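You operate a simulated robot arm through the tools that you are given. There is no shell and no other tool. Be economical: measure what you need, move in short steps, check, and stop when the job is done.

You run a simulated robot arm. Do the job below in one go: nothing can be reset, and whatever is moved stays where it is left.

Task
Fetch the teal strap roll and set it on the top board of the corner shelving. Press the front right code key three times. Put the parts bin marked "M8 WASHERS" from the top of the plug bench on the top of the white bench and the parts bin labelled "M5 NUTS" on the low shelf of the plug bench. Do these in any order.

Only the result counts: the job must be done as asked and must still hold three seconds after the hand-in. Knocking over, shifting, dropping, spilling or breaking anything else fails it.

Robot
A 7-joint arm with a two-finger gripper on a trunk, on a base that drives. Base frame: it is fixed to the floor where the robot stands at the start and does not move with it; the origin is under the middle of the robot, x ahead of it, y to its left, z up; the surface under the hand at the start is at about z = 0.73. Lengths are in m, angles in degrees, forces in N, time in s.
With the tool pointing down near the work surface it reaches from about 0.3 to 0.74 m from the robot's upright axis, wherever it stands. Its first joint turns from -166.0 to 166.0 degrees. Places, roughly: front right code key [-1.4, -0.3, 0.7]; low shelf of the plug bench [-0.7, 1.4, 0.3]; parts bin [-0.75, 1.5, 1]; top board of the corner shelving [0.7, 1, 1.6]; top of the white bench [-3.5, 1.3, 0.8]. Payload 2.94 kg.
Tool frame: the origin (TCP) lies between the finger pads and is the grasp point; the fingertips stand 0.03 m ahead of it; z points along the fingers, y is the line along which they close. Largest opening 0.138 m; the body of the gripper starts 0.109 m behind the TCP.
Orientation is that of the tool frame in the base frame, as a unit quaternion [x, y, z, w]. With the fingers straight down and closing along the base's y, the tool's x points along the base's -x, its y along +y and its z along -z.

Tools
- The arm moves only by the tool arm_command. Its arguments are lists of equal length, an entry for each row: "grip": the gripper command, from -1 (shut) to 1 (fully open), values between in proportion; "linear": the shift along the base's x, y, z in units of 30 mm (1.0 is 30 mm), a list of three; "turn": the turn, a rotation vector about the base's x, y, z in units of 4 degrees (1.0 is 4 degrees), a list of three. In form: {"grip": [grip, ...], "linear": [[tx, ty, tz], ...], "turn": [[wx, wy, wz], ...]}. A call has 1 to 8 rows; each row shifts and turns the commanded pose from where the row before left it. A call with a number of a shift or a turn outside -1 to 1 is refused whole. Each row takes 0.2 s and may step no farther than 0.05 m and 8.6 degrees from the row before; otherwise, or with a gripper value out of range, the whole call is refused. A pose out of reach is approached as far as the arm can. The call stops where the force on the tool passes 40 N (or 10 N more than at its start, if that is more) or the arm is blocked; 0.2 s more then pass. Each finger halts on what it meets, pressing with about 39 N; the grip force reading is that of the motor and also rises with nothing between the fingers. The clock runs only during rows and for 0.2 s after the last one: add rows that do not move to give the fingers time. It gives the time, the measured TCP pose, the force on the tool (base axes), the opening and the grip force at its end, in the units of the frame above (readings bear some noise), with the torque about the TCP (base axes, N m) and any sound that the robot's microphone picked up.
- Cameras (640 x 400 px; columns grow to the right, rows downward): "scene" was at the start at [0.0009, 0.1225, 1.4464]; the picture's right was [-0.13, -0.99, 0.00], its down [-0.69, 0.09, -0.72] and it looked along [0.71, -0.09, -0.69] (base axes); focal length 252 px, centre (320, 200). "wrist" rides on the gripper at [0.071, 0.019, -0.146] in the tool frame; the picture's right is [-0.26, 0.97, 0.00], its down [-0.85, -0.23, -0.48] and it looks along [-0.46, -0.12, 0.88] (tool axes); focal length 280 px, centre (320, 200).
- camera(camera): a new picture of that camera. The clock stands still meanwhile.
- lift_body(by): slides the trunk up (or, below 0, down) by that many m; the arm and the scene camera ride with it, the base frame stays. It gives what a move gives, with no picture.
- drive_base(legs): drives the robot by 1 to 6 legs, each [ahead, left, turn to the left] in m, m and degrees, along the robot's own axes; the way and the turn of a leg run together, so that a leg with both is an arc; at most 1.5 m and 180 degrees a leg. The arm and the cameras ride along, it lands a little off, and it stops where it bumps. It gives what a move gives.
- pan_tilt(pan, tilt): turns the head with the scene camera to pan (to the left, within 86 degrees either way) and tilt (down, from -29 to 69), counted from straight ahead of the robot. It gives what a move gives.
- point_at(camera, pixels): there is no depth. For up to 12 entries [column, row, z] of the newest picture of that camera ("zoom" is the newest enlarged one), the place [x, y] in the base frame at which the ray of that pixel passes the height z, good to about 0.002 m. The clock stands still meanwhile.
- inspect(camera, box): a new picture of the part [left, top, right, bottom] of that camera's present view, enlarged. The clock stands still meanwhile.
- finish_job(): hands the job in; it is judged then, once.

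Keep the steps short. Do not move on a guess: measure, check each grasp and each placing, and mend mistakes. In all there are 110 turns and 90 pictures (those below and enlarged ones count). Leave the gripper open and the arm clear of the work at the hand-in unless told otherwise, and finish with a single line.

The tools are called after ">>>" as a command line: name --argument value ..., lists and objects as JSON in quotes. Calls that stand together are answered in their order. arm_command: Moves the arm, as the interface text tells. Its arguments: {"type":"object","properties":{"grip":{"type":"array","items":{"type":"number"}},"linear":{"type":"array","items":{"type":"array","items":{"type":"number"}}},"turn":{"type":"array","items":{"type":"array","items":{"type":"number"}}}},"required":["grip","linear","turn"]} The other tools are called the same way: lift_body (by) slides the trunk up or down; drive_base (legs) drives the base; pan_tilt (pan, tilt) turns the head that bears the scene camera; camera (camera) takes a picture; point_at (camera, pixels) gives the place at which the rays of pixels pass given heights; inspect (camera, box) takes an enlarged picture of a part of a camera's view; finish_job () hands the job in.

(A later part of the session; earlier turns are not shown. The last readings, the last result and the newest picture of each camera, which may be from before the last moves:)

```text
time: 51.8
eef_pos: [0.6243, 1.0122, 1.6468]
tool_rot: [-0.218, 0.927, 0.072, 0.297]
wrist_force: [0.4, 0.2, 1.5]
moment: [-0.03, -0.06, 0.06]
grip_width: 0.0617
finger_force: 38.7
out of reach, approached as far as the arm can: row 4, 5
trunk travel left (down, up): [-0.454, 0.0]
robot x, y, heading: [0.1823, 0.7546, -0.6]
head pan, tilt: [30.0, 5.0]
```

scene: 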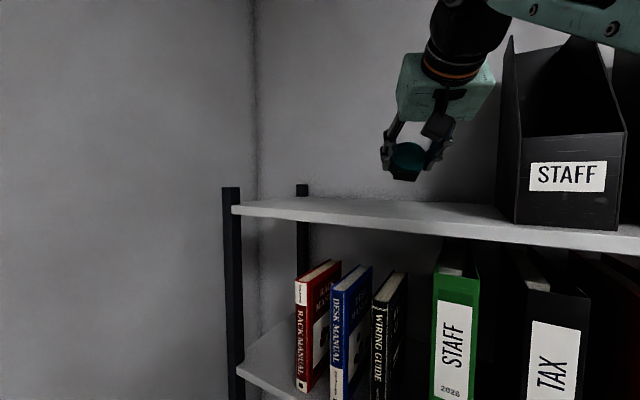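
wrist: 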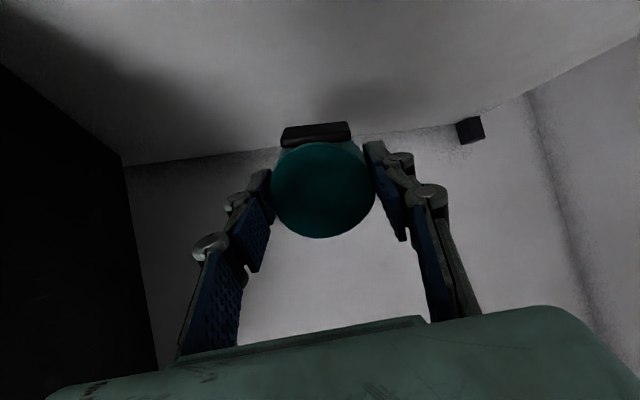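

Tilt is now 36° at x=0.624; I add about 9° back and go a little deeper on the board.

>>> arm_command --grip '[-0.6, -0.6, -0.6, -0.6]' --linear '[[0, 0, 0.3], [0.4, 0.2, 0], [0.4, 0.2, -0.1], [0, 0, 0]]' --turn '[[0.497, -1, 0], [0.497, -1, 0], [0, 0, 0], [0, 0, 0]]'

>>> inspect --camera "scene" --box '[340, 100, 500, 260]'

```text
time: 52.8
eef_pos: [0.6562, 1.0304, 1.6708]
tool_rot: [-0.21, 0.901, 0.087, 0.369]
wrist_force: [0.4, 0.7, -0.9]
moment: [0.01, 0.0, -0.02]
grip_width: 0.0615
finger_force: 39.1
out of reach, approached as far as the arm can: row 1, 2
trunk travel left (down, up): [-0.454, 0.0]
robot x, y, heading: [0.1843, 0.7553, -0.0]
head pan, tilt: [30.0, 5.0]
```

```text
2.50 times, centred on (420, 180) of scene
```

zoom: 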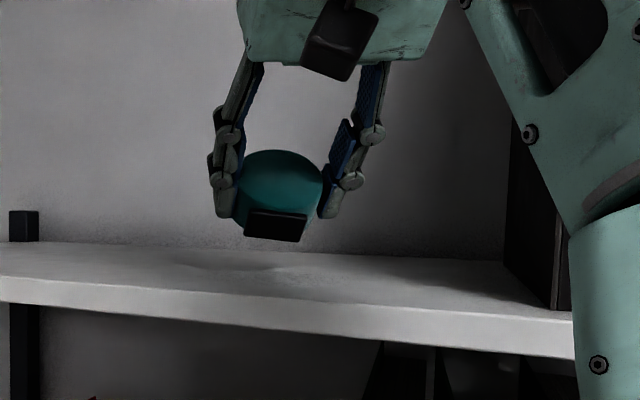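

Tilt 44°, roll over the board. I lower slowly, watching force.

>>> arm_command --grip '[-0.6, -0.6, -0.6, -0.6, -0.6, -0.6]' --linear '[[0, 0, -0.2], [0, 0, -0.2], [0, 0, -0.15], [0, 0, -0.15], [0, 0, -0.1], [0, 0, 0]]' --turn '[[0, 0, 0], [0, 0, 0], [0, 0, 0], [0, 0, 0], [0, 0, 0], [0, 0, 0]]'

>>> inspect --camera "scene" --box '[340, 100, 500, 260]'

```text
time: 54.2
eef_pos: [0.6625, 1.0341, 1.6656]
tool_rot: [-0.211, 0.901, 0.088, 0.368]
wrist_force: [1.1, 0.0, -0.1]
moment: [0.04, -0.02, -0.01]
grip_width: 0.0616
finger_force: 38.8
out of reach, approached as far as the arm can: row 2, 3, 4
trunk travel left (down, up): [-0.454, 0.0]
robot x, y, heading: [0.1831, 0.7498, -0.1]
head pan, tilt: [30.0, 5.0]
```

```text
2.50 times, centred on (420, 180) of scene
```

zoom: 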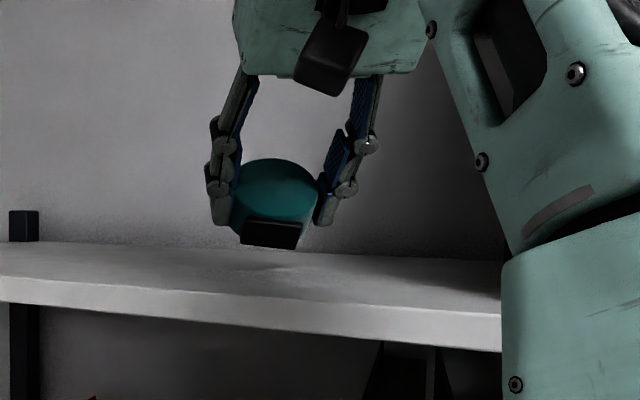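

Still clear. I continue lowering.

>>> arm_command --grip '[-0.6, -0.6, -0.6, -0.6, -0.6]' --linear '[[0, 0, -0.2], [0, 0, -0.2], [0, 0, -0.15], [0, 0, -0.15], [0, 0, 0]]' --turn '[[0, 0, 0], [0, 0, 0], [0, 0, 0], [0, 0, 0], [0, 0, 0]]'

>>> inspect --camera "scene" --box '[340, 100, 500, 260]'

```text
time: 55.4
eef_pos: [0.6686, 1.0404, 1.6605]
tool_rot: [-0.211, 0.901, 0.087, 0.368]
wrist_force: [-0.2, -0.4, -1.9]
moment: [-0.03, 0.03, 0.0]
grip_width: 0.0615
finger_force: 39.0
out of reach, approached as far as the arm can: row 1, 2, 3, 4
trunk travel left (down, up): [-0.454, 0.0]
robot x, y, heading: [0.1846, 0.7543, -0.3]
head pan, tilt: [30.0, 5.0]
```

```text
2.50 times, centred on (420, 180) of scene
```

zoom: 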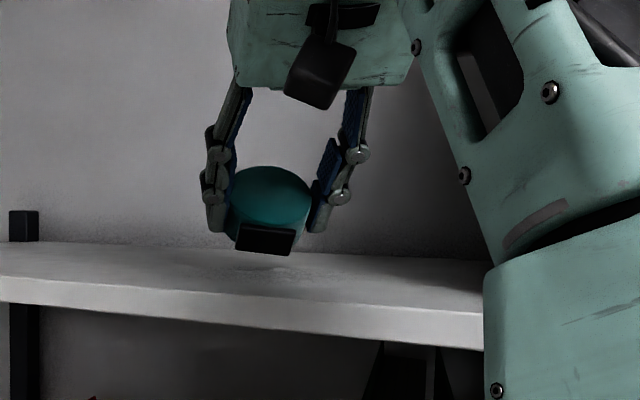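

>>> arm_command --grip '[-0.6, -0.6, -0.6, -0.6, -0.6]' --linear '[[-0.3, -0.15, 0], [-0.2, -0.1, -0.1], [-0.1, 0, -0.1], [0, 0, -0.1], [0, 0, 0]]' --turn '[[0, 0, 0], [0, 0, 0], [0, 0, 0], [0, 0, 0], [0, 0, 0]]'

>>> inspect --camera "scene" --box '[340, 100, 500, 260]'

```text
time: 56.6
eef_pos: [0.6577, 1.0366, 1.6678]
tool_rot: [-0.211, 0.901, 0.087, 0.368]
wrist_force: [-0.3, 0.0, -0.4]
moment: [-0.02, 0.01, -0.04]
grip_width: 0.0616
finger_force: 39.6
out of reach, approached as far as the arm can: row 1, 2, 3
trunk travel left (down, up): [-0.454, 0.0]
robot x, y, heading: [0.1865, 0.7576, 0.1]
head pan, tilt: [30.0, 5.0]
```

```text
2.50 times, centred on (420, 180) of scene
```

zoom: 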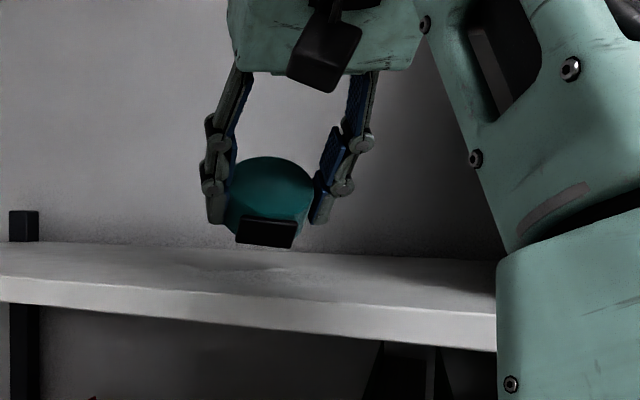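

The command is back in reach at (0.658, 1.037, 1.668). Now straight down again.

>>> arm_command --grip '[-0.6, -0.6, -0.6, -0.6, -0.6]' --linear '[[0, 0, -0.2], [0, 0, -0.2], [0, 0, -0.2], [0, 0, -0.1], [0, 0, 0]]' --turn '[[0, 0, 0], [0, 0, 0], [0, 0, 0], [0, 0, 0], [0, 0, 0]]'

>>> inspect --camera "scene" --box '[340, 100, 500, 260]'

```text
time: 57.8
eef_pos: [0.6646, 1.0417, 1.661]
tool_rot: [-0.21, 0.901, 0.087, 0.369]
wrist_force: [0.0, 0.3, -0.7]
moment: [0.03, 0.0, -0.03]
grip_width: 0.0616
finger_force: 39.1
out of reach, approached as far as the arm can: row 1, 2, 3, 4
trunk travel left (down, up): [-0.454, 0.0]
robot x, y, heading: [0.1874, 0.7547, -0.4]
head pan, tilt: [30.0, 5.0]
```

```text
2.50 times, centred on (420, 180) of scene
```

zoom: 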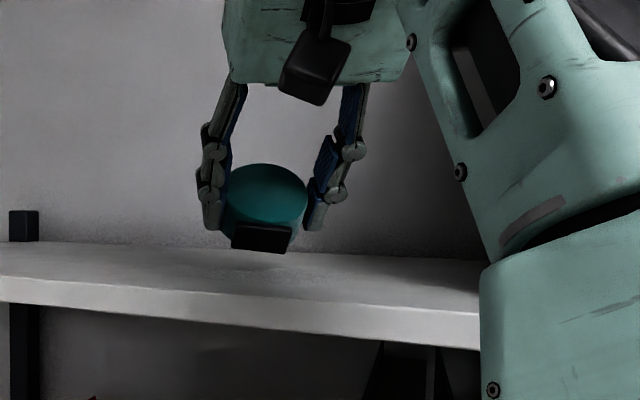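

Trunk lowering moves the hand straight down without reach trouble; I use that.

>>> lift_body --by -0.012

>>> lift_body --by -0.008

>>> inspect --camera "scene" --box '[340, 100, 500, 260]'

```text
time: 58.4
eef_pos: [0.6639, 1.0416, 1.6508]
tool_rot: [-0.21, 0.901, 0.088, 0.369]
wrist_force: [0.7, 0.1, -0.7]
moment: [0.03, 0.02, 0.02]
grip_width: 0.0615
finger_force: 38.3
trunk travel left (down, up): [-0.442, 0.012]
robot x, y, heading: [0.1839, 0.7537, -0.2]
head pan, tilt: [30.0, 5.0]
```

```text
time: 59.0
eef_pos: [0.6622, 1.0405, 1.6476]
tool_rot: [-0.209, 0.899, 0.09, 0.375]
wrist_force: [7.2, 5.4, 27.7]
moment: [-0.14, -0.48, 0.12]
grip_width: 0.0615
finger_force: 39.1
trunk travel left (down, up): [-0.434, 0.02]
robot x, y, heading: [0.1868, 0.7543, -0.3]
head pan, tilt: [30.0, 5.0]
```

```text
2.50 times, centred on (420, 180) of scene
```

zoom: 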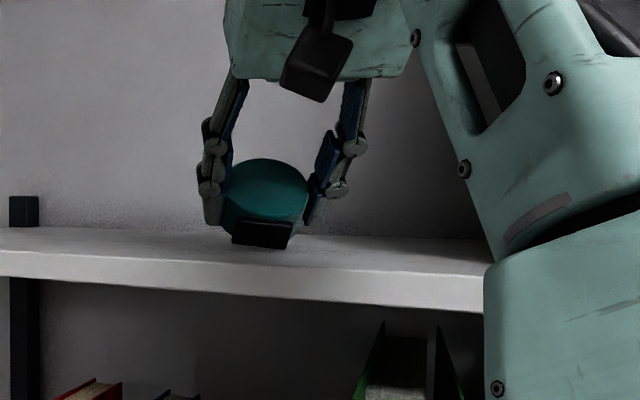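

Contact at z ≈ 1.648 (28 N). I relieve the pressure and open the fingers a little so the roll settles flat between them.

>>> lift_body --by 0.005

>>> arm_command --grip '[-0.08, 0.0, 0.06, 0.06, 0.06]' --linear '[[0, 0, 0], [0, 0, 0], [0, 0, 0], [0, 0, 0], [0, 0, 0]]' --turn '[[0, 0, 0], [0, 0, 0], [0, 0, 0], [0, 0, 0], [0, 0, 0]]'

>>> inspect --camera "scene" --box '[340, 100, 500, 260]'

```text
time: 59.5
eef_pos: [0.6639, 1.0426, 1.6462]
tool_rot: [-0.21, 0.902, 0.087, 0.368]
wrist_force: [1.4, 0.6, 9.4]
moment: [-0.15, -0.08, 0.04]
grip_width: 0.0616
finger_force: 39.3
trunk travel left (down, up): [-0.439, 0.015]
robot x, y, heading: [0.1855, 0.7542, -0.3]
head pan, tilt: [30.0, 5.0]
```

```text
time: 60.7
eef_pos: [0.6646, 1.0419, 1.6486]
tool_rot: [-0.211, 0.901, 0.087, 0.368]
wrist_force: [-0.2, 1.4, -0.1]
moment: [0.01, 0.02, -0.01]
grip_width: 0.0731
finger_force: 0.1
trunk travel left (down, up): [-0.439, 0.015]
robot x, y, heading: [0.1834, 0.7545, -0.2]
head pan, tilt: [30.0, 5.0]
```

```text
2.50 times, centred on (420, 180) of scene
```

zoom: 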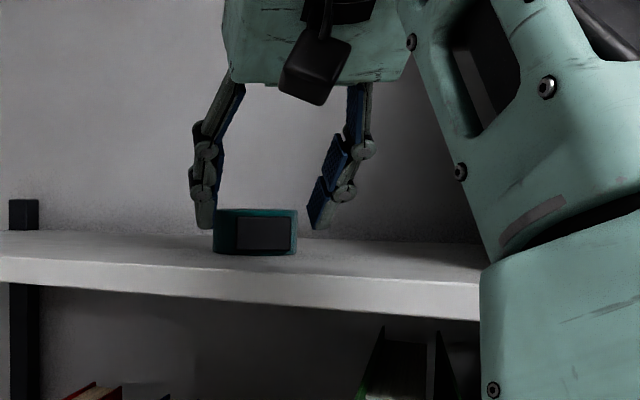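

The roll lies flat on the board. I open wider, then withdraw back and up.

>>> arm_command --grip '[0.3, 0.5, 0.5, 0.5, 0.5, 0.5, 0.5, 0.5]' --linear '[[0, 0, 0], [-0.2, -0.1, 0.4], [-0.6, -0.3, 0.5], [-0.9, -0.5, 0.5], [-0.9, -0.5, 0.5], [-0.9, -0.5, 0], [-0.9, -0.5, 0], [-0.9, -0.5, 0]]' --turn '[[0, 0, 0], [0, 0, 0], [0, 0, 0], [0, 0, 0], [0, 0, 0], [0, 0, 0], [0, 0, 0], [0, 0, 0]]'

>>> camera --camera "scene"

```text
time: 62.5
eef_pos: [0.4996, 0.9574, 1.6908]
tool_rot: [-0.211, 0.901, 0.088, 0.368]
wrist_force: [-1.0, 0.1, 0.4]
moment: [-0.02, -0.05, -0.02]
grip_width: 0.1035
finger_force: 0.1
out of reach, approached as far as the arm can: row 2, 3
trunk travel left (down, up): [-0.439, 0.015]
robot x, y, heading: [0.181, 0.7565, -0.5]
head pan, tilt: [30.0, 5.0]
```

```text
47 pictures are left
```

scene: 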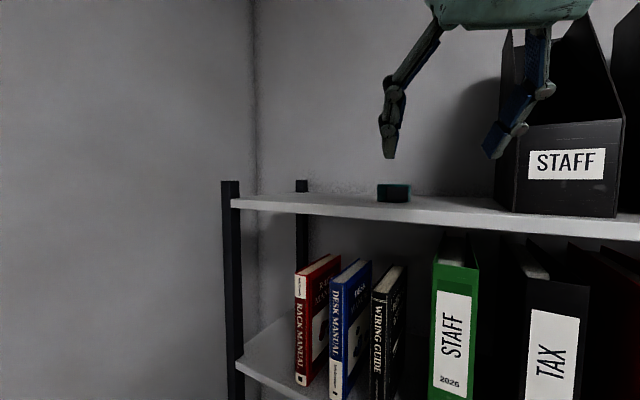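

Roll is placed. Now I bring the arm back to tool-down, retracted.

>>> arm_command --grip '[0.5, 0.5, 0.5, 0.5, 0.5, 0.5, 0.5, 0.5]' --linear '[[-1, -0.5, 0], [-1, -0.5, -0.3], [-1, -0.5, -1], [-0.5, -0.3, -1], [0, 0, -1], [0, 0, -1], [0, 0, -1], [0, 0, -1]]' --turn '[[0, 0, 0], [-0.497, 1, 0], [-0.497, 1, 0], [-0.497, 1, 0], [-0.497, 1, 0], [-0.497, 1, 0], [-0.497, 1, 0], [-0.497, 1, 0]]'

>>> arm_command --grip '[0.5, 0.5, 0.5, 0.5, 0.5, 0.5]' --linear '[[0, 0, -1], [0, 0, -1], [0, 0, -1], [0, 0, 0], [0, 0, 0], [0, 0, 0]]' --turn '[[-0.497, 1, 0], [-0.497, 1, 0], [-0.497, 1, 0], [0, 0, 0], [0, 0, 0], [0, 0, 0]]'

```text
time: 64.3
eef_pos: [0.4088, 0.8848, 1.5039]
tool_rot: [-0.197, 0.973, 0.039, 0.114]
wrist_force: [0.5, 0.2, 0.1]
moment: [-0.02, -0.01, -0.01]
grip_width: 0.1034
finger_force: 0.0
trunk travel left (down, up): [-0.439, 0.015]
robot x, y, heading: [0.1839, 0.7536, -0.1]
head pan, tilt: [30.0, 5.0]
```

```text
time: 65.7
eef_pos: [0.4097, 0.892, 1.4101]
tool_rot: [-0.2, 0.98, 0.01, -0.006]
wrist_force: [-0.7, 0.6, 0.1]
moment: [-0.02, 0.01, -0.03]
grip_width: 0.1035
finger_force: 0.0
trunk travel left (down, up): [-0.439, 0.015]
robot x, y, heading: [0.1899, 0.7537, -0.4]
head pan, tilt: [30.0, 5.0]
```

Arm is clear. Now I back away along the plug bench and turn left to face it to read the bin labels.

>>> drive_base --legs '[[-0.4, -0.12, 0], [-0.3, 0, 0], [0, 0, 90]]'

>>> pan_tilt --pan 0 --tilt 40

>>> camera --camera "scene"

```text
time: 73.8
eef_pos: [-0.6531, 0.8501, 1.4119]
tool_rot: [0.845, -0.535, -0.006, 0.012]
wrist_force: [-0.1, -0.5, -0.6]
moment: [0.02, -0.02, 0.01]
grip_width: 0.1031
finger_force: 0.0
trunk travel left (down, up): [-0.439, 0.015]
robot x, y, heading: [-0.5081, 0.6339, 92.0]
head pan, tilt: [30.0, 5.0]
```

```text
time: 74.8
eef_pos: [-0.6511, 0.8513, 1.4121]
tool_rot: [0.842, -0.539, -0.007, 0.013]
wrist_force: [0.5, 0.0, 0.7]
moment: [-0.02, 0.01, 0.0]
grip_width: 0.1036
finger_force: 0.0
trunk travel left (down, up): [-0.439, 0.015]
robot x, y, heading: [-0.5116, 0.6326, 92.3]
head pan, tilt: [0.0, 40.0]
```

```text
46 pictures are left
```

scene: 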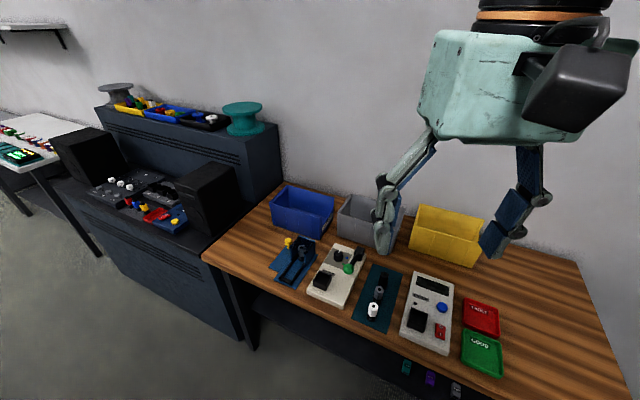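

Labels sit on the bins' right ends. I drive right a bit and zoom in from there.

>>> drive_base --legs '[[0.0, -0.5, 0]]'

>>> pan_tilt --pan 35 --tilt 35

>>> camera --camera "scene"

```text
time: 79.7
eef_pos: [-0.1482, 0.8722, 1.4127]
tool_rot: [0.842, -0.539, -0.007, 0.013]
wrist_force: [0.3, 0.6, 0.4]
moment: [0.0, 0.01, -0.02]
grip_width: 0.1038
finger_force: 0.1
trunk travel left (down, up): [-0.439, 0.015]
robot x, y, heading: [-0.0074, 0.6528, 92.0]
head pan, tilt: [0.0, 40.0]
```

```text
time: 80.8
eef_pos: [-0.149, 0.8727, 1.412]
tool_rot: [0.843, -0.538, -0.006, 0.012]
wrist_force: [0.1, 0.0, -0.4]
moment: [-0.02, -0.01, -0.02]
grip_width: 0.1035
finger_force: 0.1
trunk travel left (down, up): [-0.439, 0.015]
robot x, y, heading: [-0.0073, 0.6532, 92.2]
head pan, tilt: [35.0, 35.0]
```

```text
45 pictures are left
```

scene: 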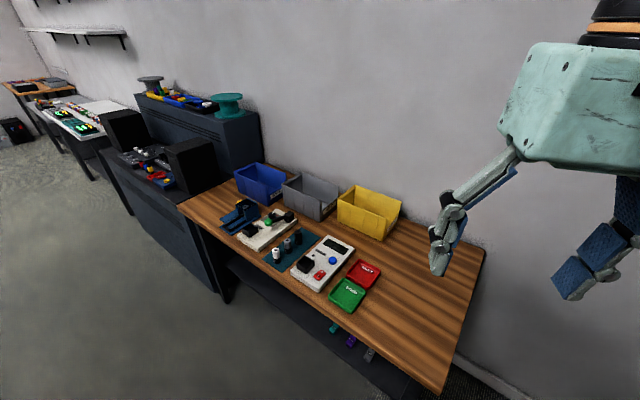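

>>> inspect --camera "scene" --box '[225, 155, 415, 250]'

>>> point_at --camera "scene" --pixels '[[386, 238, 0.8], [340, 222, 0.8], [402, 205, 0.9], [338, 198, 0.9], [350, 184, 0.9], [319, 220, 0.8], [283, 203, 0.8], [336, 187, 0.88], [280, 182, 0.88], [265, 204, 0.8], [234, 184, 0.8], [284, 176, 0.88]]'

```text
3.37 times, centred on (320, 202) of scene
```

zoom: 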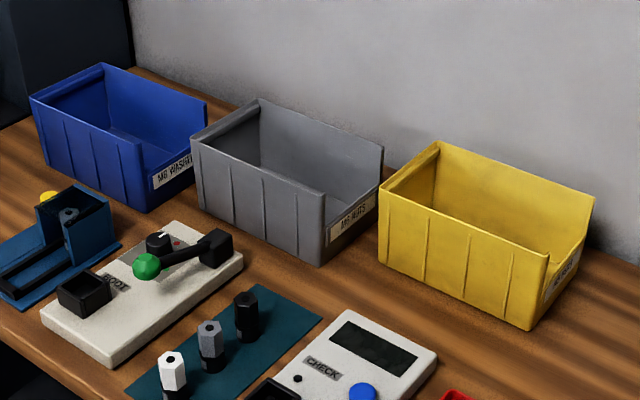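

```text
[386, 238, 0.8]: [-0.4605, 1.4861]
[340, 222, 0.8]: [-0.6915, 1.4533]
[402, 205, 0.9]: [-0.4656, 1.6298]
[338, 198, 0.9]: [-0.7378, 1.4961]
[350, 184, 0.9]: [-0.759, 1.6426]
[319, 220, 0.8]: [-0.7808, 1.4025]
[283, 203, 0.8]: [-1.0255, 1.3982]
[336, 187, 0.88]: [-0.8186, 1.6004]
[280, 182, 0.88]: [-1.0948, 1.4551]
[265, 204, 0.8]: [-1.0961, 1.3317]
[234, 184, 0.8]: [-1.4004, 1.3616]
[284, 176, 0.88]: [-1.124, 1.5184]
```

>>> inspect --camera "scene" --box '[262, 192, 302, 222]'

>>> inspect --camera "scene" --box '[315, 205, 345, 230]'

>>> inspect --camera "scene" --box '[380, 220, 410, 245]'

```text
13.33 times, centred on (282, 207) of scene
```

zoom: 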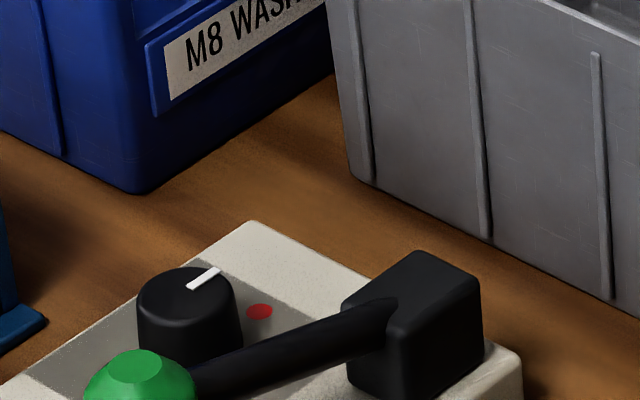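

```text
16.00 times, centred on (330, 218) of scene
```

zoom: 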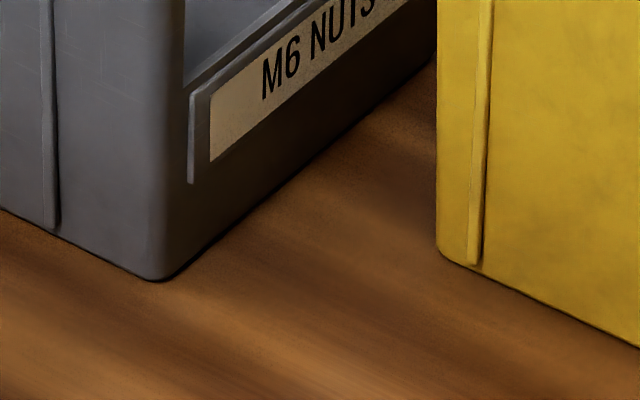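

```text
16.00 times, centred on (395, 232) of scene
```

zoom: 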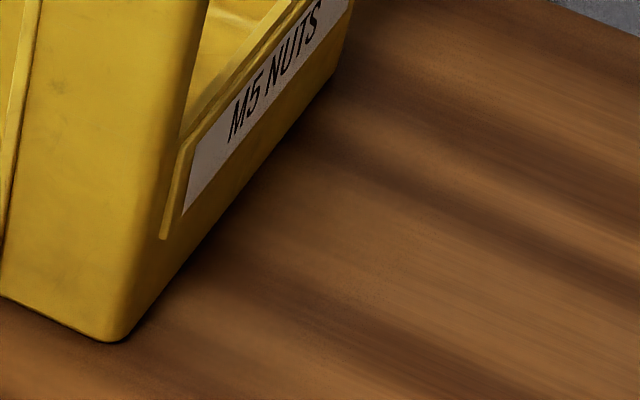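

Blue = M8 WASHERS, grey = M6 NUTS, yellow = M5 NUTS. Now I measure the yellow and blue bins' corners.

>>> camera --camera "scene"

>>> point_at --camera "scene" --pixels '[[381.7, 240.6, 0.8], [337.8, 218.9, 0.8], [387.7, 217.7, 0.88], [387.7, 217.7, 0.9], [387.7, 217.7, 0.92], [337.8, 199, 0.9], [337.8, 199, 0.88], [354.7, 184.8, 0.9], [401, 200.5, 0.9], [354.7, 184.8, 0.88], [401, 200.5, 0.88]]'

```text
40 pictures are left
```

scene: 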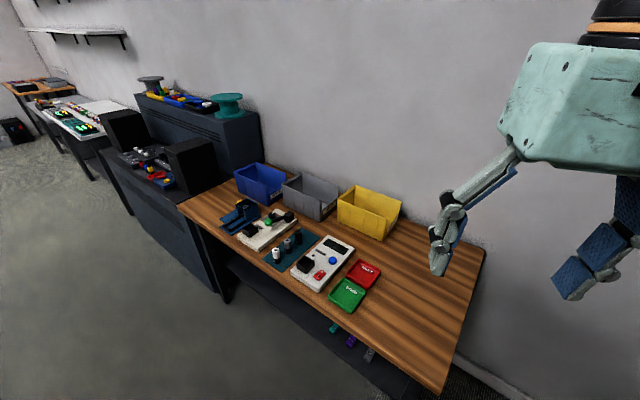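

```text
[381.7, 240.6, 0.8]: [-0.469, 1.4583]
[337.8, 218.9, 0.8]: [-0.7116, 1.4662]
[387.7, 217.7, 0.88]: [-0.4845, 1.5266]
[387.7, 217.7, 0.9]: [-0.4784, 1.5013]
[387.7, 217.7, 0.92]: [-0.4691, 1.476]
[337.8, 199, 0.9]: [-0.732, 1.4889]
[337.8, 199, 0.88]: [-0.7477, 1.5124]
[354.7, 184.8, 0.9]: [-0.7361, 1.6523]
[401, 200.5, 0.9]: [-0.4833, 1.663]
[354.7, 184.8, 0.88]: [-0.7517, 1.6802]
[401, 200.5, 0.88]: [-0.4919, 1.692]
```

M5 NUTS is the yellow bin (top corners x −0.72…−0.47, y 1.465…1.63, top z ≈ 0.92). I plan to pinch its left short wall with a forward-tilted tool, so the same tilt can put it in the low shelf. I drive to stand in front of that wall and turn the tool straight.

>>> drive_base --legs '[[0, 0.71, 0], [0, 0, -2.2]]'

>>> arm_command --grip '[0, 0, 0, 0, 0, 0]' --linear '[[0, 0, 0], [0, 0, 0], [0, 0, 0], [0, 0, 0], [0, 0, 0], [0, 0, 0]]' --turn '[[0, 0, -1], [0, 0, -1], [0, 0, -1], [0, 0, -1], [0, 0, -1], [0, 0, -0.7]]'

>>> pan_tilt --pan 0 --tilt 40

>>> camera --camera "scene"

```text
time: 87.9
eef_pos: [-0.8595, 0.8504, 1.4123]
tool_rot: [0.83, -0.557, -0.008, 0.013]
wrist_force: [-0.4, 0.9, 0.2]
moment: [0.02, -0.02, 0.01]
grip_width: 0.1033
finger_force: 0.0
trunk travel left (down, up): [-0.439, 0.015]
robot x, y, heading: [-0.7287, 0.628, 89.8]
head pan, tilt: [35.0, 35.0]
```

```text
time: 89.3
eef_pos: [-0.8517, 0.859, 1.4082]
tool_rot: [-0.692, 0.721, 0.003, -0.023]
wrist_force: [0.0, 0.1, 0.3]
moment: [0.01, -0.03, 0.02]
grip_width: 0.0688
finger_force: 0.0
trunk travel left (down, up): [-0.439, 0.015]
robot x, y, heading: [-0.7258, 0.6248, 89.7]
head pan, tilt: [35.0, 35.0]
```

```text
time: 90.3
eef_pos: [-0.8514, 0.8583, 1.4108]
tool_rot: [-0.691, 0.722, 0.006, -0.022]
wrist_force: [-0.1, 0.1, -0.7]
moment: [0.01, 0.0, 0.0]
grip_width: 0.0692
finger_force: 0.0
trunk travel left (down, up): [-0.439, 0.015]
robot x, y, heading: [-0.7287, 0.6277, 90.0]
head pan, tilt: [0.0, 40.0]
```

```text
39 pictures are left
```

scene: 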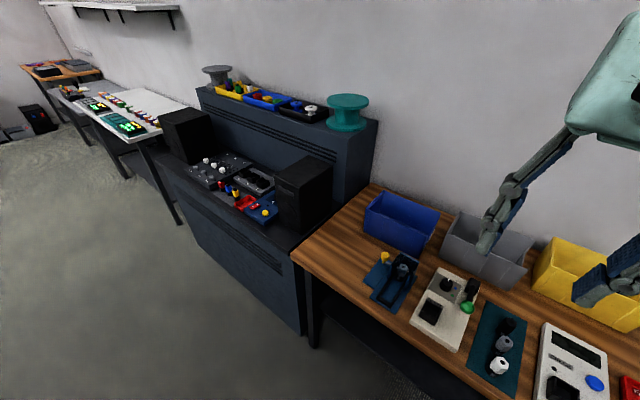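

I tilt the tool forward about 55° while moving toward the yellow bin, staying high.

>>> arm_command --grip '[0, 0, 0, 0, 0, 0, 0, 0]' --linear '[[0.3, 0.6, -0.5], [0.3, 0.6, -0.6], [0.3, 0.6, -0.7], [0.3, 0.6, -0.7], [0.3, 0.6, -0.7], [0.3, 0.8, -0.7], [0.3, 0.8, -0.7], [0.3, 0.8, -0.7]]' --turn '[[1, -0.57, 0.6], [1, 0, 0], [1, 0, 0], [1, 0, 0], [1, 0, 0], [1, 0, 0], [1, 0, 0], [1, 0, 0]]'

>>> arm_command --grip '[-0.2, -0.2, -0.2, -0.2, -0.2, -0.2, -0.2, -0.2]' --linear '[[0.3, 0.8, -0.7], [0.3, 0.8, -0.7], [0.3, 0.8, -0.7], [0.3, 0.8, -0.7], [0.3, 0.8, -0.7], [0.3, 0.8, -0.7], [0.2, 0.8, -0.4], [0.2, 0.8, 0]]' --turn '[[1, 0, 0], [1, 0, 0], [1, 0, 0], [1, 0, 0], [1, 0, 0], [1, 0, 0], [0, 0, 0], [0, 0, 0]]'

>>> camera --camera "wrist"

```text
time: 92.1
eef_pos: [-0.788, 1.0126, 1.2529]
tool_rot: [0.691, -0.668, -0.189, -0.202]
wrist_force: [0.0, 0.1, -0.1]
moment: [0.02, -0.01, 0.04]
grip_width: 0.069
finger_force: 0.0
trunk travel left (down, up): [-0.439, 0.015]
robot x, y, heading: [-0.7275, 0.6265, 89.9]
head pan, tilt: [0.0, 40.0]
```

```text
time: 93.9
eef_pos: [-0.7225, 1.2058, 1.1137]
tool_rot: [0.634, -0.614, -0.323, -0.341]
wrist_force: [0.0, 0.7, 0.1]
moment: [0.0, -0.04, 0.01]
grip_width: 0.0552
finger_force: 0.1
trunk travel left (down, up): [-0.439, 0.015]
robot x, y, heading: [-0.7258, 0.6276, 89.7]
head pan, tilt: [0.0, 40.0]
```

```text
38 pictures are left
```

wrist: 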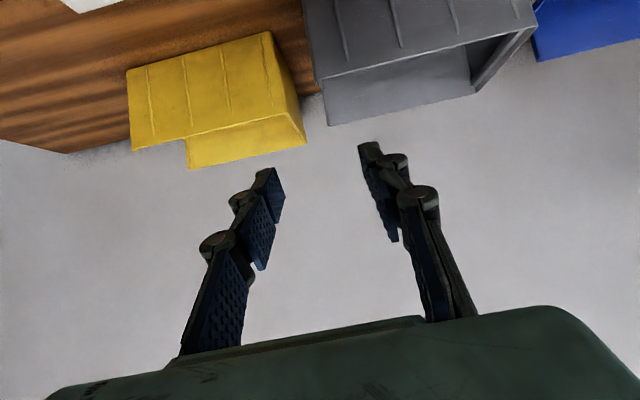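

>>> inspect --camera "wrist" --box '[170, 20, 340, 190]'

```text
2.35 times, centred on (255, 105) of wrist
```

zoom: 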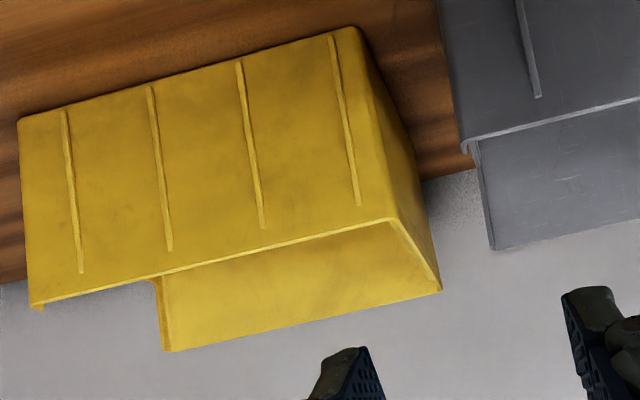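

>>> point_at --camera "zoom" --pixels '[[394, 219, 0.92], [440, 290, 0.92], [394, 219, 0.91], [440, 290, 0.91], [358, 30, 0.8], [20, 120, 0.8], [40, 306, 0.92], [475, 143, 0.92], [495, 248, 0.92], [460, 140, 0.92]]'

```text
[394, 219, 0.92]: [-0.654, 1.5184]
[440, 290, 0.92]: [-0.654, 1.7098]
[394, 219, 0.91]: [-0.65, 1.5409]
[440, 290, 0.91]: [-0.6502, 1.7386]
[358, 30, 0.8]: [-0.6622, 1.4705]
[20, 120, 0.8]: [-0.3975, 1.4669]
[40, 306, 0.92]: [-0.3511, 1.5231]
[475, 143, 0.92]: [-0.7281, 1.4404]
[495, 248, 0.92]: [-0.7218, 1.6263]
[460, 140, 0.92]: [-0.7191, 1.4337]
```

The two views disagree unless the bench top is nearer z = 0.85. I take a zoomed scene view to triangulate.

>>> pan_tilt --pan -20 --tilt 40

>>> inspect --camera "scene" --box '[240, 100, 520, 300]'

```text
time: 94.7
eef_pos: [-0.7213, 1.2035, 1.115]
tool_rot: [0.634, -0.615, -0.322, -0.341]
wrist_force: [0.0, 0.1, 0.0]
moment: [0.01, 0.01, 0.03]
grip_width: 0.0552
finger_force: 0.1
trunk travel left (down, up): [-0.439, 0.015]
robot x, y, heading: [-0.7264, 0.6244, 89.8]
head pan, tilt: [-20.0, 40.0]
```

```text
2.00 times, centred on (380, 200) of scene
```

zoom: 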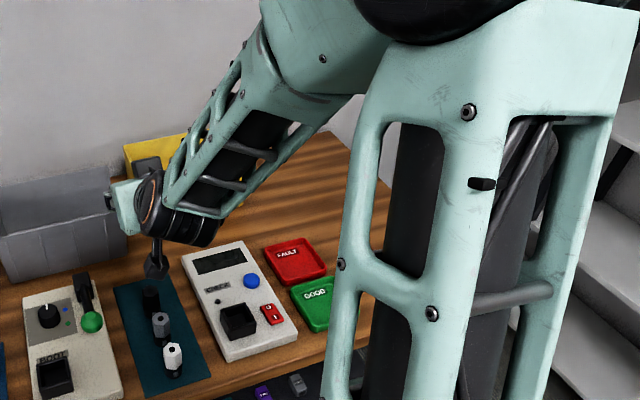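

>>> point_at --camera "zoom" --pixels '[[123, 145, 0.92], [123, 145, 0.96], [123, 145, 0.98], [123, 145, 1.0], [128, 257, 0.8], [128, 257, 0.85], [318, 333, 0.85], [318, 333, 0.8], [284, 372, 0.33]]'

>>> camera --camera "wrist"

>>> point_at --camera "wrist" --pixels '[[286.4, 112.6, 0.94], [286.4, 112.6, 0.96], [286.4, 112.6, 0.98], [306, 142.8, 0.94], [306, 142.8, 0.96], [306, 142.8, 0.98], [271, 32.5, 0.85], [127.5, 70.6, 0.85], [136, 150, 0.96], [320.8, 80, 0.96], [265, 48, 0.85]]'

```text
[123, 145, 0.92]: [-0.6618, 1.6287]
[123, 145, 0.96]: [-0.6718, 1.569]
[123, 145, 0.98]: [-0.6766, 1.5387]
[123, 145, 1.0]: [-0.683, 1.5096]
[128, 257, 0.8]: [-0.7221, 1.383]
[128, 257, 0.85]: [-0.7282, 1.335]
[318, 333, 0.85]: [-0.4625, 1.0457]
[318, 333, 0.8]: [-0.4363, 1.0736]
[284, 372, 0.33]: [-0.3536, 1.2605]
```

```text
35 pictures are left
```

wrist: 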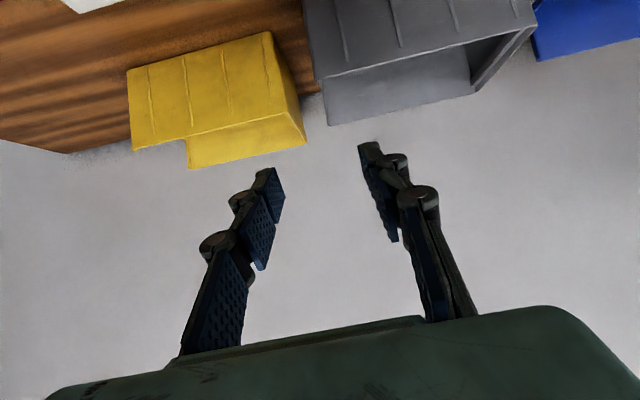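

```text
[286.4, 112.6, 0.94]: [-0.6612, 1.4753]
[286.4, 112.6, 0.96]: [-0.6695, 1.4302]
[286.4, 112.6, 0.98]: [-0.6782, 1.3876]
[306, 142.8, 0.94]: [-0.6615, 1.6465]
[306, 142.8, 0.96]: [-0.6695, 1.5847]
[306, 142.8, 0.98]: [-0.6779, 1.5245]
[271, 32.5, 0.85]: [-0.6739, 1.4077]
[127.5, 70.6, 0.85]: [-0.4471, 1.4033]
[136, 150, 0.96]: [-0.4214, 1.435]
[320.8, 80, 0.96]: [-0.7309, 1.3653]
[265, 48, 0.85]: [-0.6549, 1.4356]
```

Triangulated: bench top z ≈ 0.85, yellow bin top z ≈ 0.97, left wall at x ≈ −0.674, y 1.41…1.555. I line up and approach along the tool axis, stopping short to check.

>>> arm_command --grip '[-0.42, -0.42, -0.42, -0.42, -0.42, -0.42, -0.42]' --linear '[[0.6, 0.8, 0], [0.6, 0.8, -0.4], [0.45, 0.67, -0.42], [0, 1, -0.67], [0, 1, -0.67], [0, 1, -0.67], [0, 1, -0.67]]' --turn '[[0, -0.5, 0], [0, 0, 0], [0, 0, 0], [0, 0, 0], [0, 0, 0], [0, 0, 0], [0, 0, 0]]'

>>> camera --camera "wrist"

```text
time: 96.3
eef_pos: [-0.6735, 1.3935, 1.0092]
tool_rot: [0.64, -0.609, -0.311, -0.351]
wrist_force: [0.2, -0.3, -0.4]
moment: [0.02, -0.02, 0.0]
grip_width: 0.0399
finger_force: 0.1
trunk travel left (down, up): [-0.439, 0.015]
robot x, y, heading: [-0.7276, 0.6265, 89.9]
head pan, tilt: [-20.0, 40.0]
```

```text
34 pictures are left
```

wrist: 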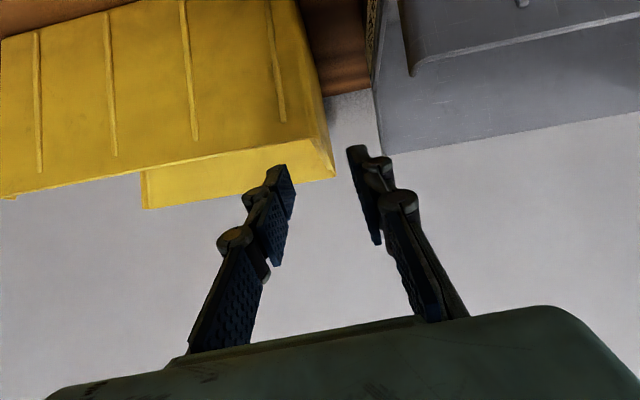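

>>> point_at --camera "wrist" --pixels '[[310, 140, 0.97], [334, 177, 0.97], [383, 152, 0.97], [410, 75, 0.97]]'

>>> inspect --camera "wrist" --box '[240, 90, 400, 220]'

```text
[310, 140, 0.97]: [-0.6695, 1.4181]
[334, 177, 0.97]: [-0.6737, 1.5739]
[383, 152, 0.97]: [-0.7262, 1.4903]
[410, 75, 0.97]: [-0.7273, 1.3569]
```

```text
3.08 times, centred on (320, 155) of wrist
```

zoom: 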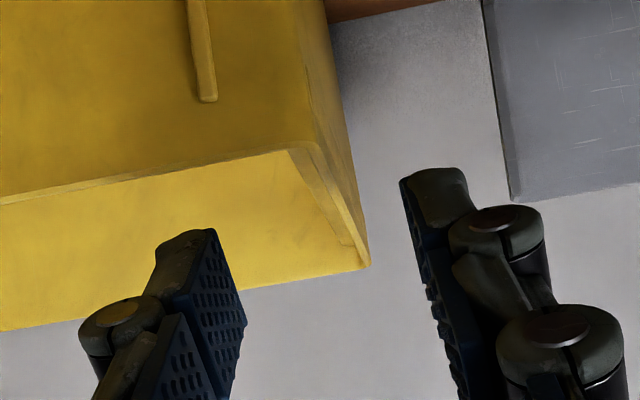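

Wall lies between the fingers. I go in along the tool axis and close.

>>> arm_command --grip '[-0.42, -0.42, -0.42, -0.42, -1, -1, -1, -1]' --linear '[[0, 1, -0.6], [0, 1, -0.65], [0, 1, -0.65], [0, 0, -0.1], [0, 0, 0], [0, 0, 0], [0, 0, 0], [0, 0, 0]]' --turn '[[0, 0, 0], [0, 0, 0], [0, 0, 0], [0, 0, 0], [0, 0, 0], [0, 0, 0], [0, 0, 0], [0, 0, 0]]'

>>> camera --camera "wrist"

```text
time: 98.1
eef_pos: [-0.6732, 1.484, 0.9492]
tool_rot: [0.64, -0.609, -0.311, -0.35]
wrist_force: [-0.4, 0.3, -1.5]
moment: [0.08, 0.49, 0.02]
grip_width: 0.006
finger_force: 31.8
trunk travel left (down, up): [-0.439, 0.015]
robot x, y, heading: [-0.726, 0.6275, 89.8]
head pan, tilt: [-20.0, 40.0]
```

```text
32 pictures are left
```

wrist: 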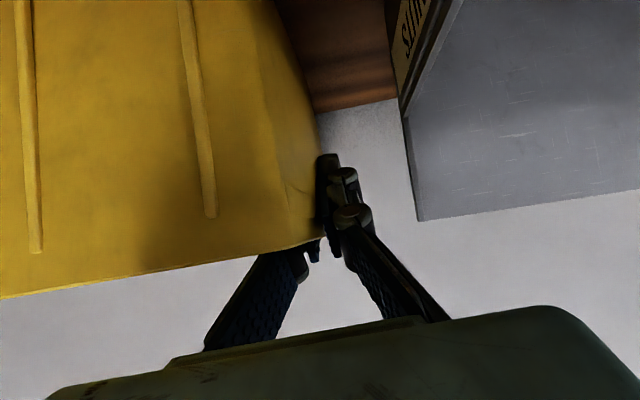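

Pinched a 6 mm wall. I lift 3 cm and check how the bin hangs.

>>> arm_command --grip '[-1, -1, -1, -1, -1]' --linear '[[0, 0, 0.3], [0, 0, 0.4], [0, 0, 0.6], [0, 0, 0], [0, 0, 0]]' --turn '[[0, 0, 0], [0, 0, 0], [0, 0, 0], [0, 0, 0], [0, 0, 0]]'

>>> camera --camera "wrist"

```text
time: 99.3
eef_pos: [-0.6727, 1.4839, 0.9903]
tool_rot: [0.64, -0.609, -0.311, -0.35]
wrist_force: [0.2, -0.2, -2.9]
moment: [0.03, 0.4, -0.05]
grip_width: 0.0061
finger_force: 31.8
trunk travel left (down, up): [-0.439, 0.015]
robot x, y, heading: [-0.7254, 0.6266, 89.7]
head pan, tilt: [-20.0, 40.0]
```

```text
31 pictures are left
```

wrist: 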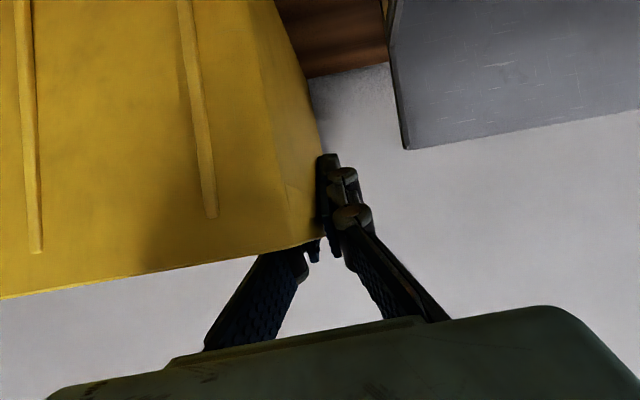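

The bin hangs level, about 0.3 kg. I raise it over the bench items and draw the arm back, and look left-behind before backing up.

>>> arm_command --grip '[-1, -1, -1, -1, -1, -1, -1]' --linear '[[0, 0, 0.7], [0, 0, 0.8], [0, 0, 0.8], [0, 0, 0.8], [0, 0, 0.7], [0, -0.5, 0], [0, -0.8, 0]]' --turn '[[0, 0, 0], [0, 0, 0], [0, 0, 0], [0, 0, 0], [0, 0, 0], [0, 0, 0], [0, 0, 0]]'

>>> arm_command --grip '[-1, -1, -1, -1, -1, -1, -1, -1]' --linear '[[0, -0.8, 0], [0, -0.8, 0], [0, -0.8, 0], [0, -0.8, 0], [0, -0.8, 0], [0, -0.8, 0], [0, -0.5, 0], [0, 0, 0]]' --turn '[[0, 0, 0], [0, 0, 0], [0, 0, 0], [0, 0, 0], [0, 0, 0], [0, 0, 0], [0, 0, 0], [0, 0, 0]]'

>>> pan_tilt --pan 86 --tilt 40

>>> camera --camera "scene"

```text
time: 100.9
eef_pos: [-0.6716, 1.4448, 1.1022]
tool_rot: [0.639, -0.609, -0.312, -0.351]
wrist_force: [0.3, 0.5, -3.8]
moment: [0.07, 0.36, 0.0]
grip_width: 0.006
finger_force: 31.9
trunk travel left (down, up): [-0.439, 0.015]
robot x, y, heading: [-0.7312, 0.6279, 89.8]
head pan, tilt: [-20.0, 40.0]
```

```text
time: 102.7
eef_pos: [-0.6716, 1.2826, 1.1038]
tool_rot: [0.639, -0.609, -0.311, -0.351]
wrist_force: [0.5, -0.1, -3.0]
moment: [0.05, 0.37, -0.02]
grip_width: 0.0062
finger_force: 31.6
trunk travel left (down, up): [-0.439, 0.015]
robot x, y, heading: [-0.7243, 0.6302, 89.7]
head pan, tilt: [-20.0, 40.0]
```

```text
time: 104.6
eef_pos: [-0.6709, 1.284, 1.1023]
tool_rot: [0.639, -0.609, -0.311, -0.351]
wrist_force: [0.5, -0.3, -2.6]
moment: [0.0, 0.36, 0.0]
grip_width: 0.0058
finger_force: 31.6
trunk travel left (down, up): [-0.439, 0.015]
robot x, y, heading: [-0.7293, 0.6285, 89.9]
head pan, tilt: [85.9, 40.0]
```

```text
30 pictures are left
```

scene: 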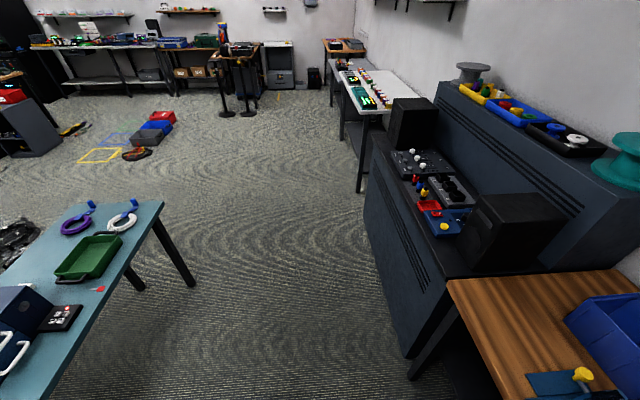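

>>> point_at --camera "scene" --pixels '[[160, 203, 0.7], [50, 395, 0.7], [60, 318, 0.7], [192, 286, 0.0], [140, 290, 0.0], [345, 60, 0.8], [418, 75, 0.8], [385, 112, 0.8], [335, 62, 0.8], [360, 190, 0.0]]'

>>> inspect --camera "scene" --box '[320, 40, 430, 120]'

```text
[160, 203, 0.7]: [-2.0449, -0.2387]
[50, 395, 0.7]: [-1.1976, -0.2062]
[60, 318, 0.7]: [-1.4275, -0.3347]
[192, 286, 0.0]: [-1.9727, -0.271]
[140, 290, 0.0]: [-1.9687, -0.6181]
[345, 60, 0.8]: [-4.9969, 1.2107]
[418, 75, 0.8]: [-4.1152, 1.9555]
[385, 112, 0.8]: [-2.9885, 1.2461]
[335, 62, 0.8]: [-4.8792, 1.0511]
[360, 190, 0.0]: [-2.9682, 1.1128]
```

```text
5.00 times, centred on (375, 80) of scene
```

zoom: 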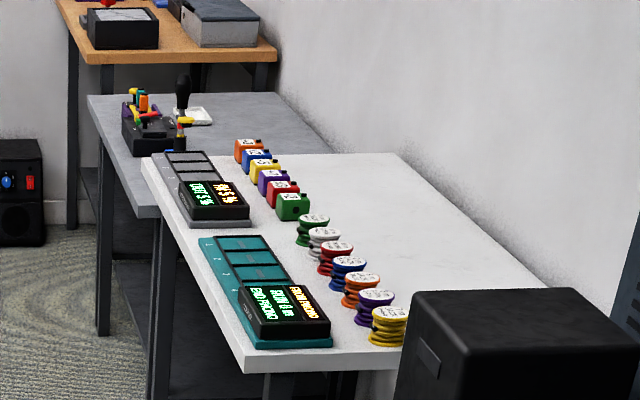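

Teal table's edge is at y ≈ −0.2, so backing up 0.4 m is safe. Then I lower the trunk and look at the low shelf.

>>> drive_base --legs '[[-0.4, 0, 0]]'

>>> pan_tilt --pan 0 --tilt 45

>>> lift_body --by -0.35

>>> camera --camera "scene"

```text
time: 107.0
eef_pos: [-0.67, 0.8864, 1.1031]
tool_rot: [0.638, -0.61, -0.311, -0.351]
wrist_force: [-0.4, -0.3, -2.5]
moment: [0.03, 0.34, 0.05]
grip_width: 0.006
finger_force: 31.5
trunk travel left (down, up): [-0.439, 0.015]
robot x, y, heading: [-0.7313, 0.2281, 89.7]
head pan, tilt: [85.9, 40.0]
```

```text
time: 108.7
eef_pos: [-0.6702, 0.8862, 1.1034]
tool_rot: [0.638, -0.61, -0.311, -0.351]
wrist_force: [0.1, 0.0, -4.2]
moment: [0.03, 0.4, -0.02]
grip_width: 0.0061
finger_force: 32.0
trunk travel left (down, up): [-0.439, 0.015]
robot x, y, heading: [-0.7286, 0.2286, 89.9]
head pan, tilt: [0.0, 45.0]
```

```text
time: 112.1
eef_pos: [-0.6694, 0.8861, 0.7524]
tool_rot: [0.638, -0.611, -0.311, -0.351]
wrist_force: [0.2, -0.5, -3.7]
moment: [0.0, 0.35, 0.02]
grip_width: 0.0061
finger_force: 32.1
trunk travel left (down, up): [-0.089, 0.365]
robot x, y, heading: [-0.7289, 0.229, 89.6]
head pan, tilt: [0.0, 45.0]
```

```text
28 pictures are left
```

scene: 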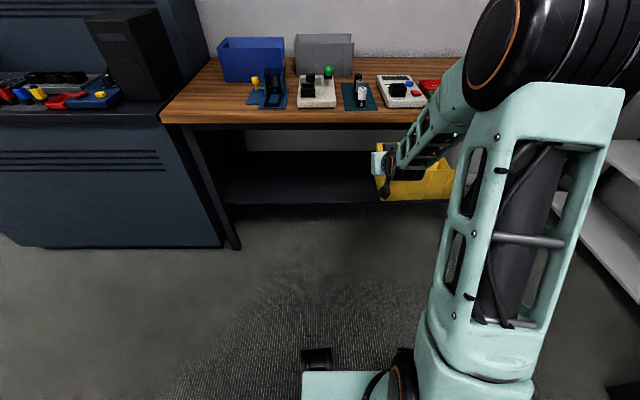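

>>> inspect --camera "scene" --box '[200, 110, 480, 260]'

>>> point_at --camera "scene" --pixels '[[236, 249, 0.0], [300, 199, 0.3], [300, 199, 0.34], [300, 199, 0.26], [300, 152, 0.3], [300, 124, 0.85], [300, 130, 0.8], [380, 199, 0.64]]'

```text
2.29 times, centred on (340, 185) of scene
```

zoom: 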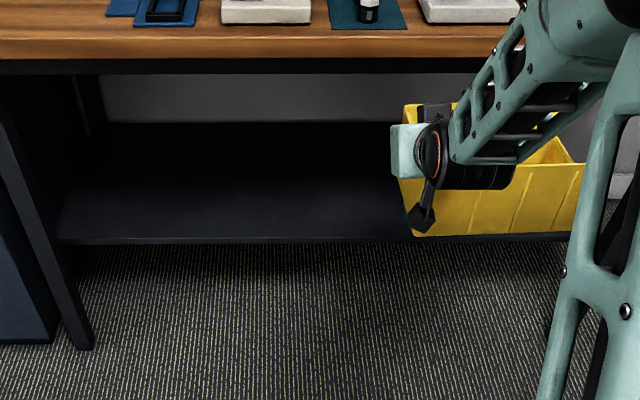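

```text
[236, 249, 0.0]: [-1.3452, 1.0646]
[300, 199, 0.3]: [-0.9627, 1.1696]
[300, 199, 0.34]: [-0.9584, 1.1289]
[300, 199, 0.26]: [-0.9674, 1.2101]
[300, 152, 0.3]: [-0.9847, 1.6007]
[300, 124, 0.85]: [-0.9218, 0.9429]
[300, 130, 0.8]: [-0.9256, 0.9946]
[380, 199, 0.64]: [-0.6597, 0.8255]
```

Low shelf z ≈ 0.30, front edge y ≈ 1.143; plugs lie on it around x −0.3…−0.5, so I shift left 0.35 m. Lower the trunk and arm first.

>>> drive_base --legs '[[0, 0.33, 0]]'

>>> lift_body --by -0.085

>>> arm_command --grip '[-1, -1, -1, -1, -1, -1, -1, -1]' --linear '[[0, 0, -0.8], [0, 0, -0.9], [0, 0, -0.9], [0, 0, -1], [0, 0, -1], [0, 0, -1], [0, 0, -1], [0, 0, -0.9]]' --turn '[[0, 0, 0], [0, 0, 0], [0, 0, 0], [0, 0, 0], [0, 0, 0], [0, 0, 0], [0, 0, 0], [0, 0, 0]]'

>>> camera --camera "scene"

```text
time: 115.5
eef_pos: [-1.0013, 0.8887, 0.7525]
tool_rot: [0.64, -0.61, -0.311, -0.35]
wrist_force: [-0.2, 0.4, -3.6]
moment: [-0.01, 0.36, -0.05]
grip_width: 0.006
finger_force: 31.5
trunk travel left (down, up): [-0.089, 0.365]
robot x, y, heading: [-1.0564, 0.2295, 89.6]
head pan, tilt: [0.0, 45.0]
```

```text
time: 116.7
eef_pos: [-1.0019, 0.8875, 0.6696]
tool_rot: [0.639, -0.61, -0.311, -0.35]
wrist_force: [0.8, -0.3, -4.0]
moment: [0.03, 0.38, 0.02]
grip_width: 0.0059
finger_force: 31.3
trunk travel left (down, up): [-0.004, 0.45]
robot x, y, heading: [-1.0583, 0.229, 90.0]
head pan, tilt: [0.0, 45.0]
```

```text
time: 118.5
eef_pos: [-1.0012, 0.888, 0.4438]
tool_rot: [0.64, -0.61, -0.311, -0.35]
wrist_force: [0.0, -0.1, -2.4]
moment: [0.0, 0.37, 0.02]
grip_width: 0.006
finger_force: 32.5
trunk travel left (down, up): [-0.004, 0.45]
robot x, y, heading: [-1.0569, 0.2292, 89.8]
head pan, tilt: [0.0, 45.0]
```

```text
26 pictures are left
```

scene: 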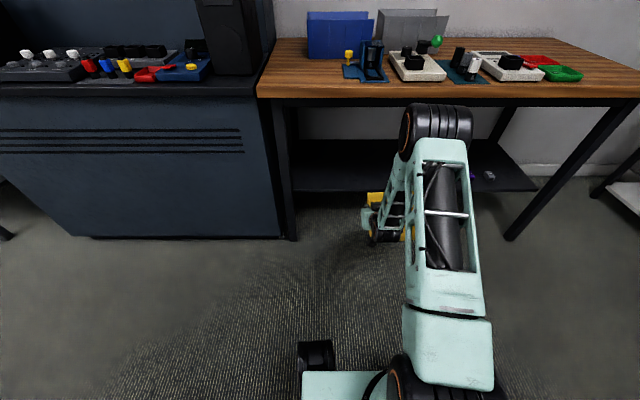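

To keep the elbow low and away from the bench edge, I extend the arm first (0.25 m), then drive the last 0.11 m.

>>> arm_command --grip '[-1, -1, -1, -1, -1, -1, -1, -1]' --linear '[[0, 0.8, 0], [0, 1, 0], [0, 1, 0], [0, 1, 0], [0, 1, 0], [0, 1, 0], [0, 1, 0], [0, 1, 0]]' --turn '[[0, 0, 0], [0, 0, 0], [0, 0, 0], [0, 0, 0], [0, 0, 0], [0, 0, 0], [0, 0, 0], [0, 0, 0]]'

>>> camera --camera "scene"

```text
time: 120.3
eef_pos: [-1.0002, 1.1203, 0.4406]
tool_rot: [0.64, -0.61, -0.311, -0.35]
wrist_force: [0.1, -0.4, -2.2]
moment: [-0.01, 0.4, 0.05]
grip_width: 0.006
finger_force: 31.3
trunk travel left (down, up): [-0.004, 0.45]
robot x, y, heading: [-1.0557, 0.2296, 89.7]
head pan, tilt: [0.0, 45.0]
```

```text
25 pictures are left
```

scene: 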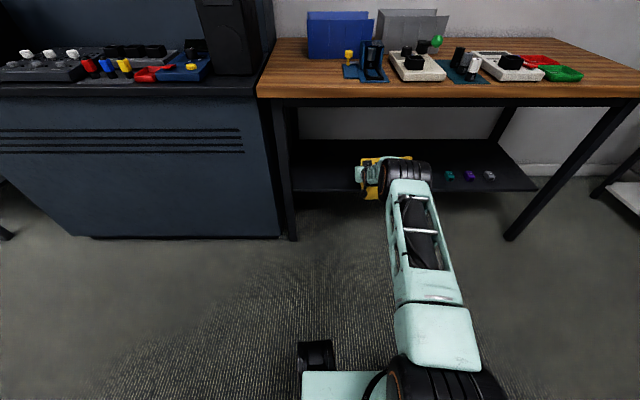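

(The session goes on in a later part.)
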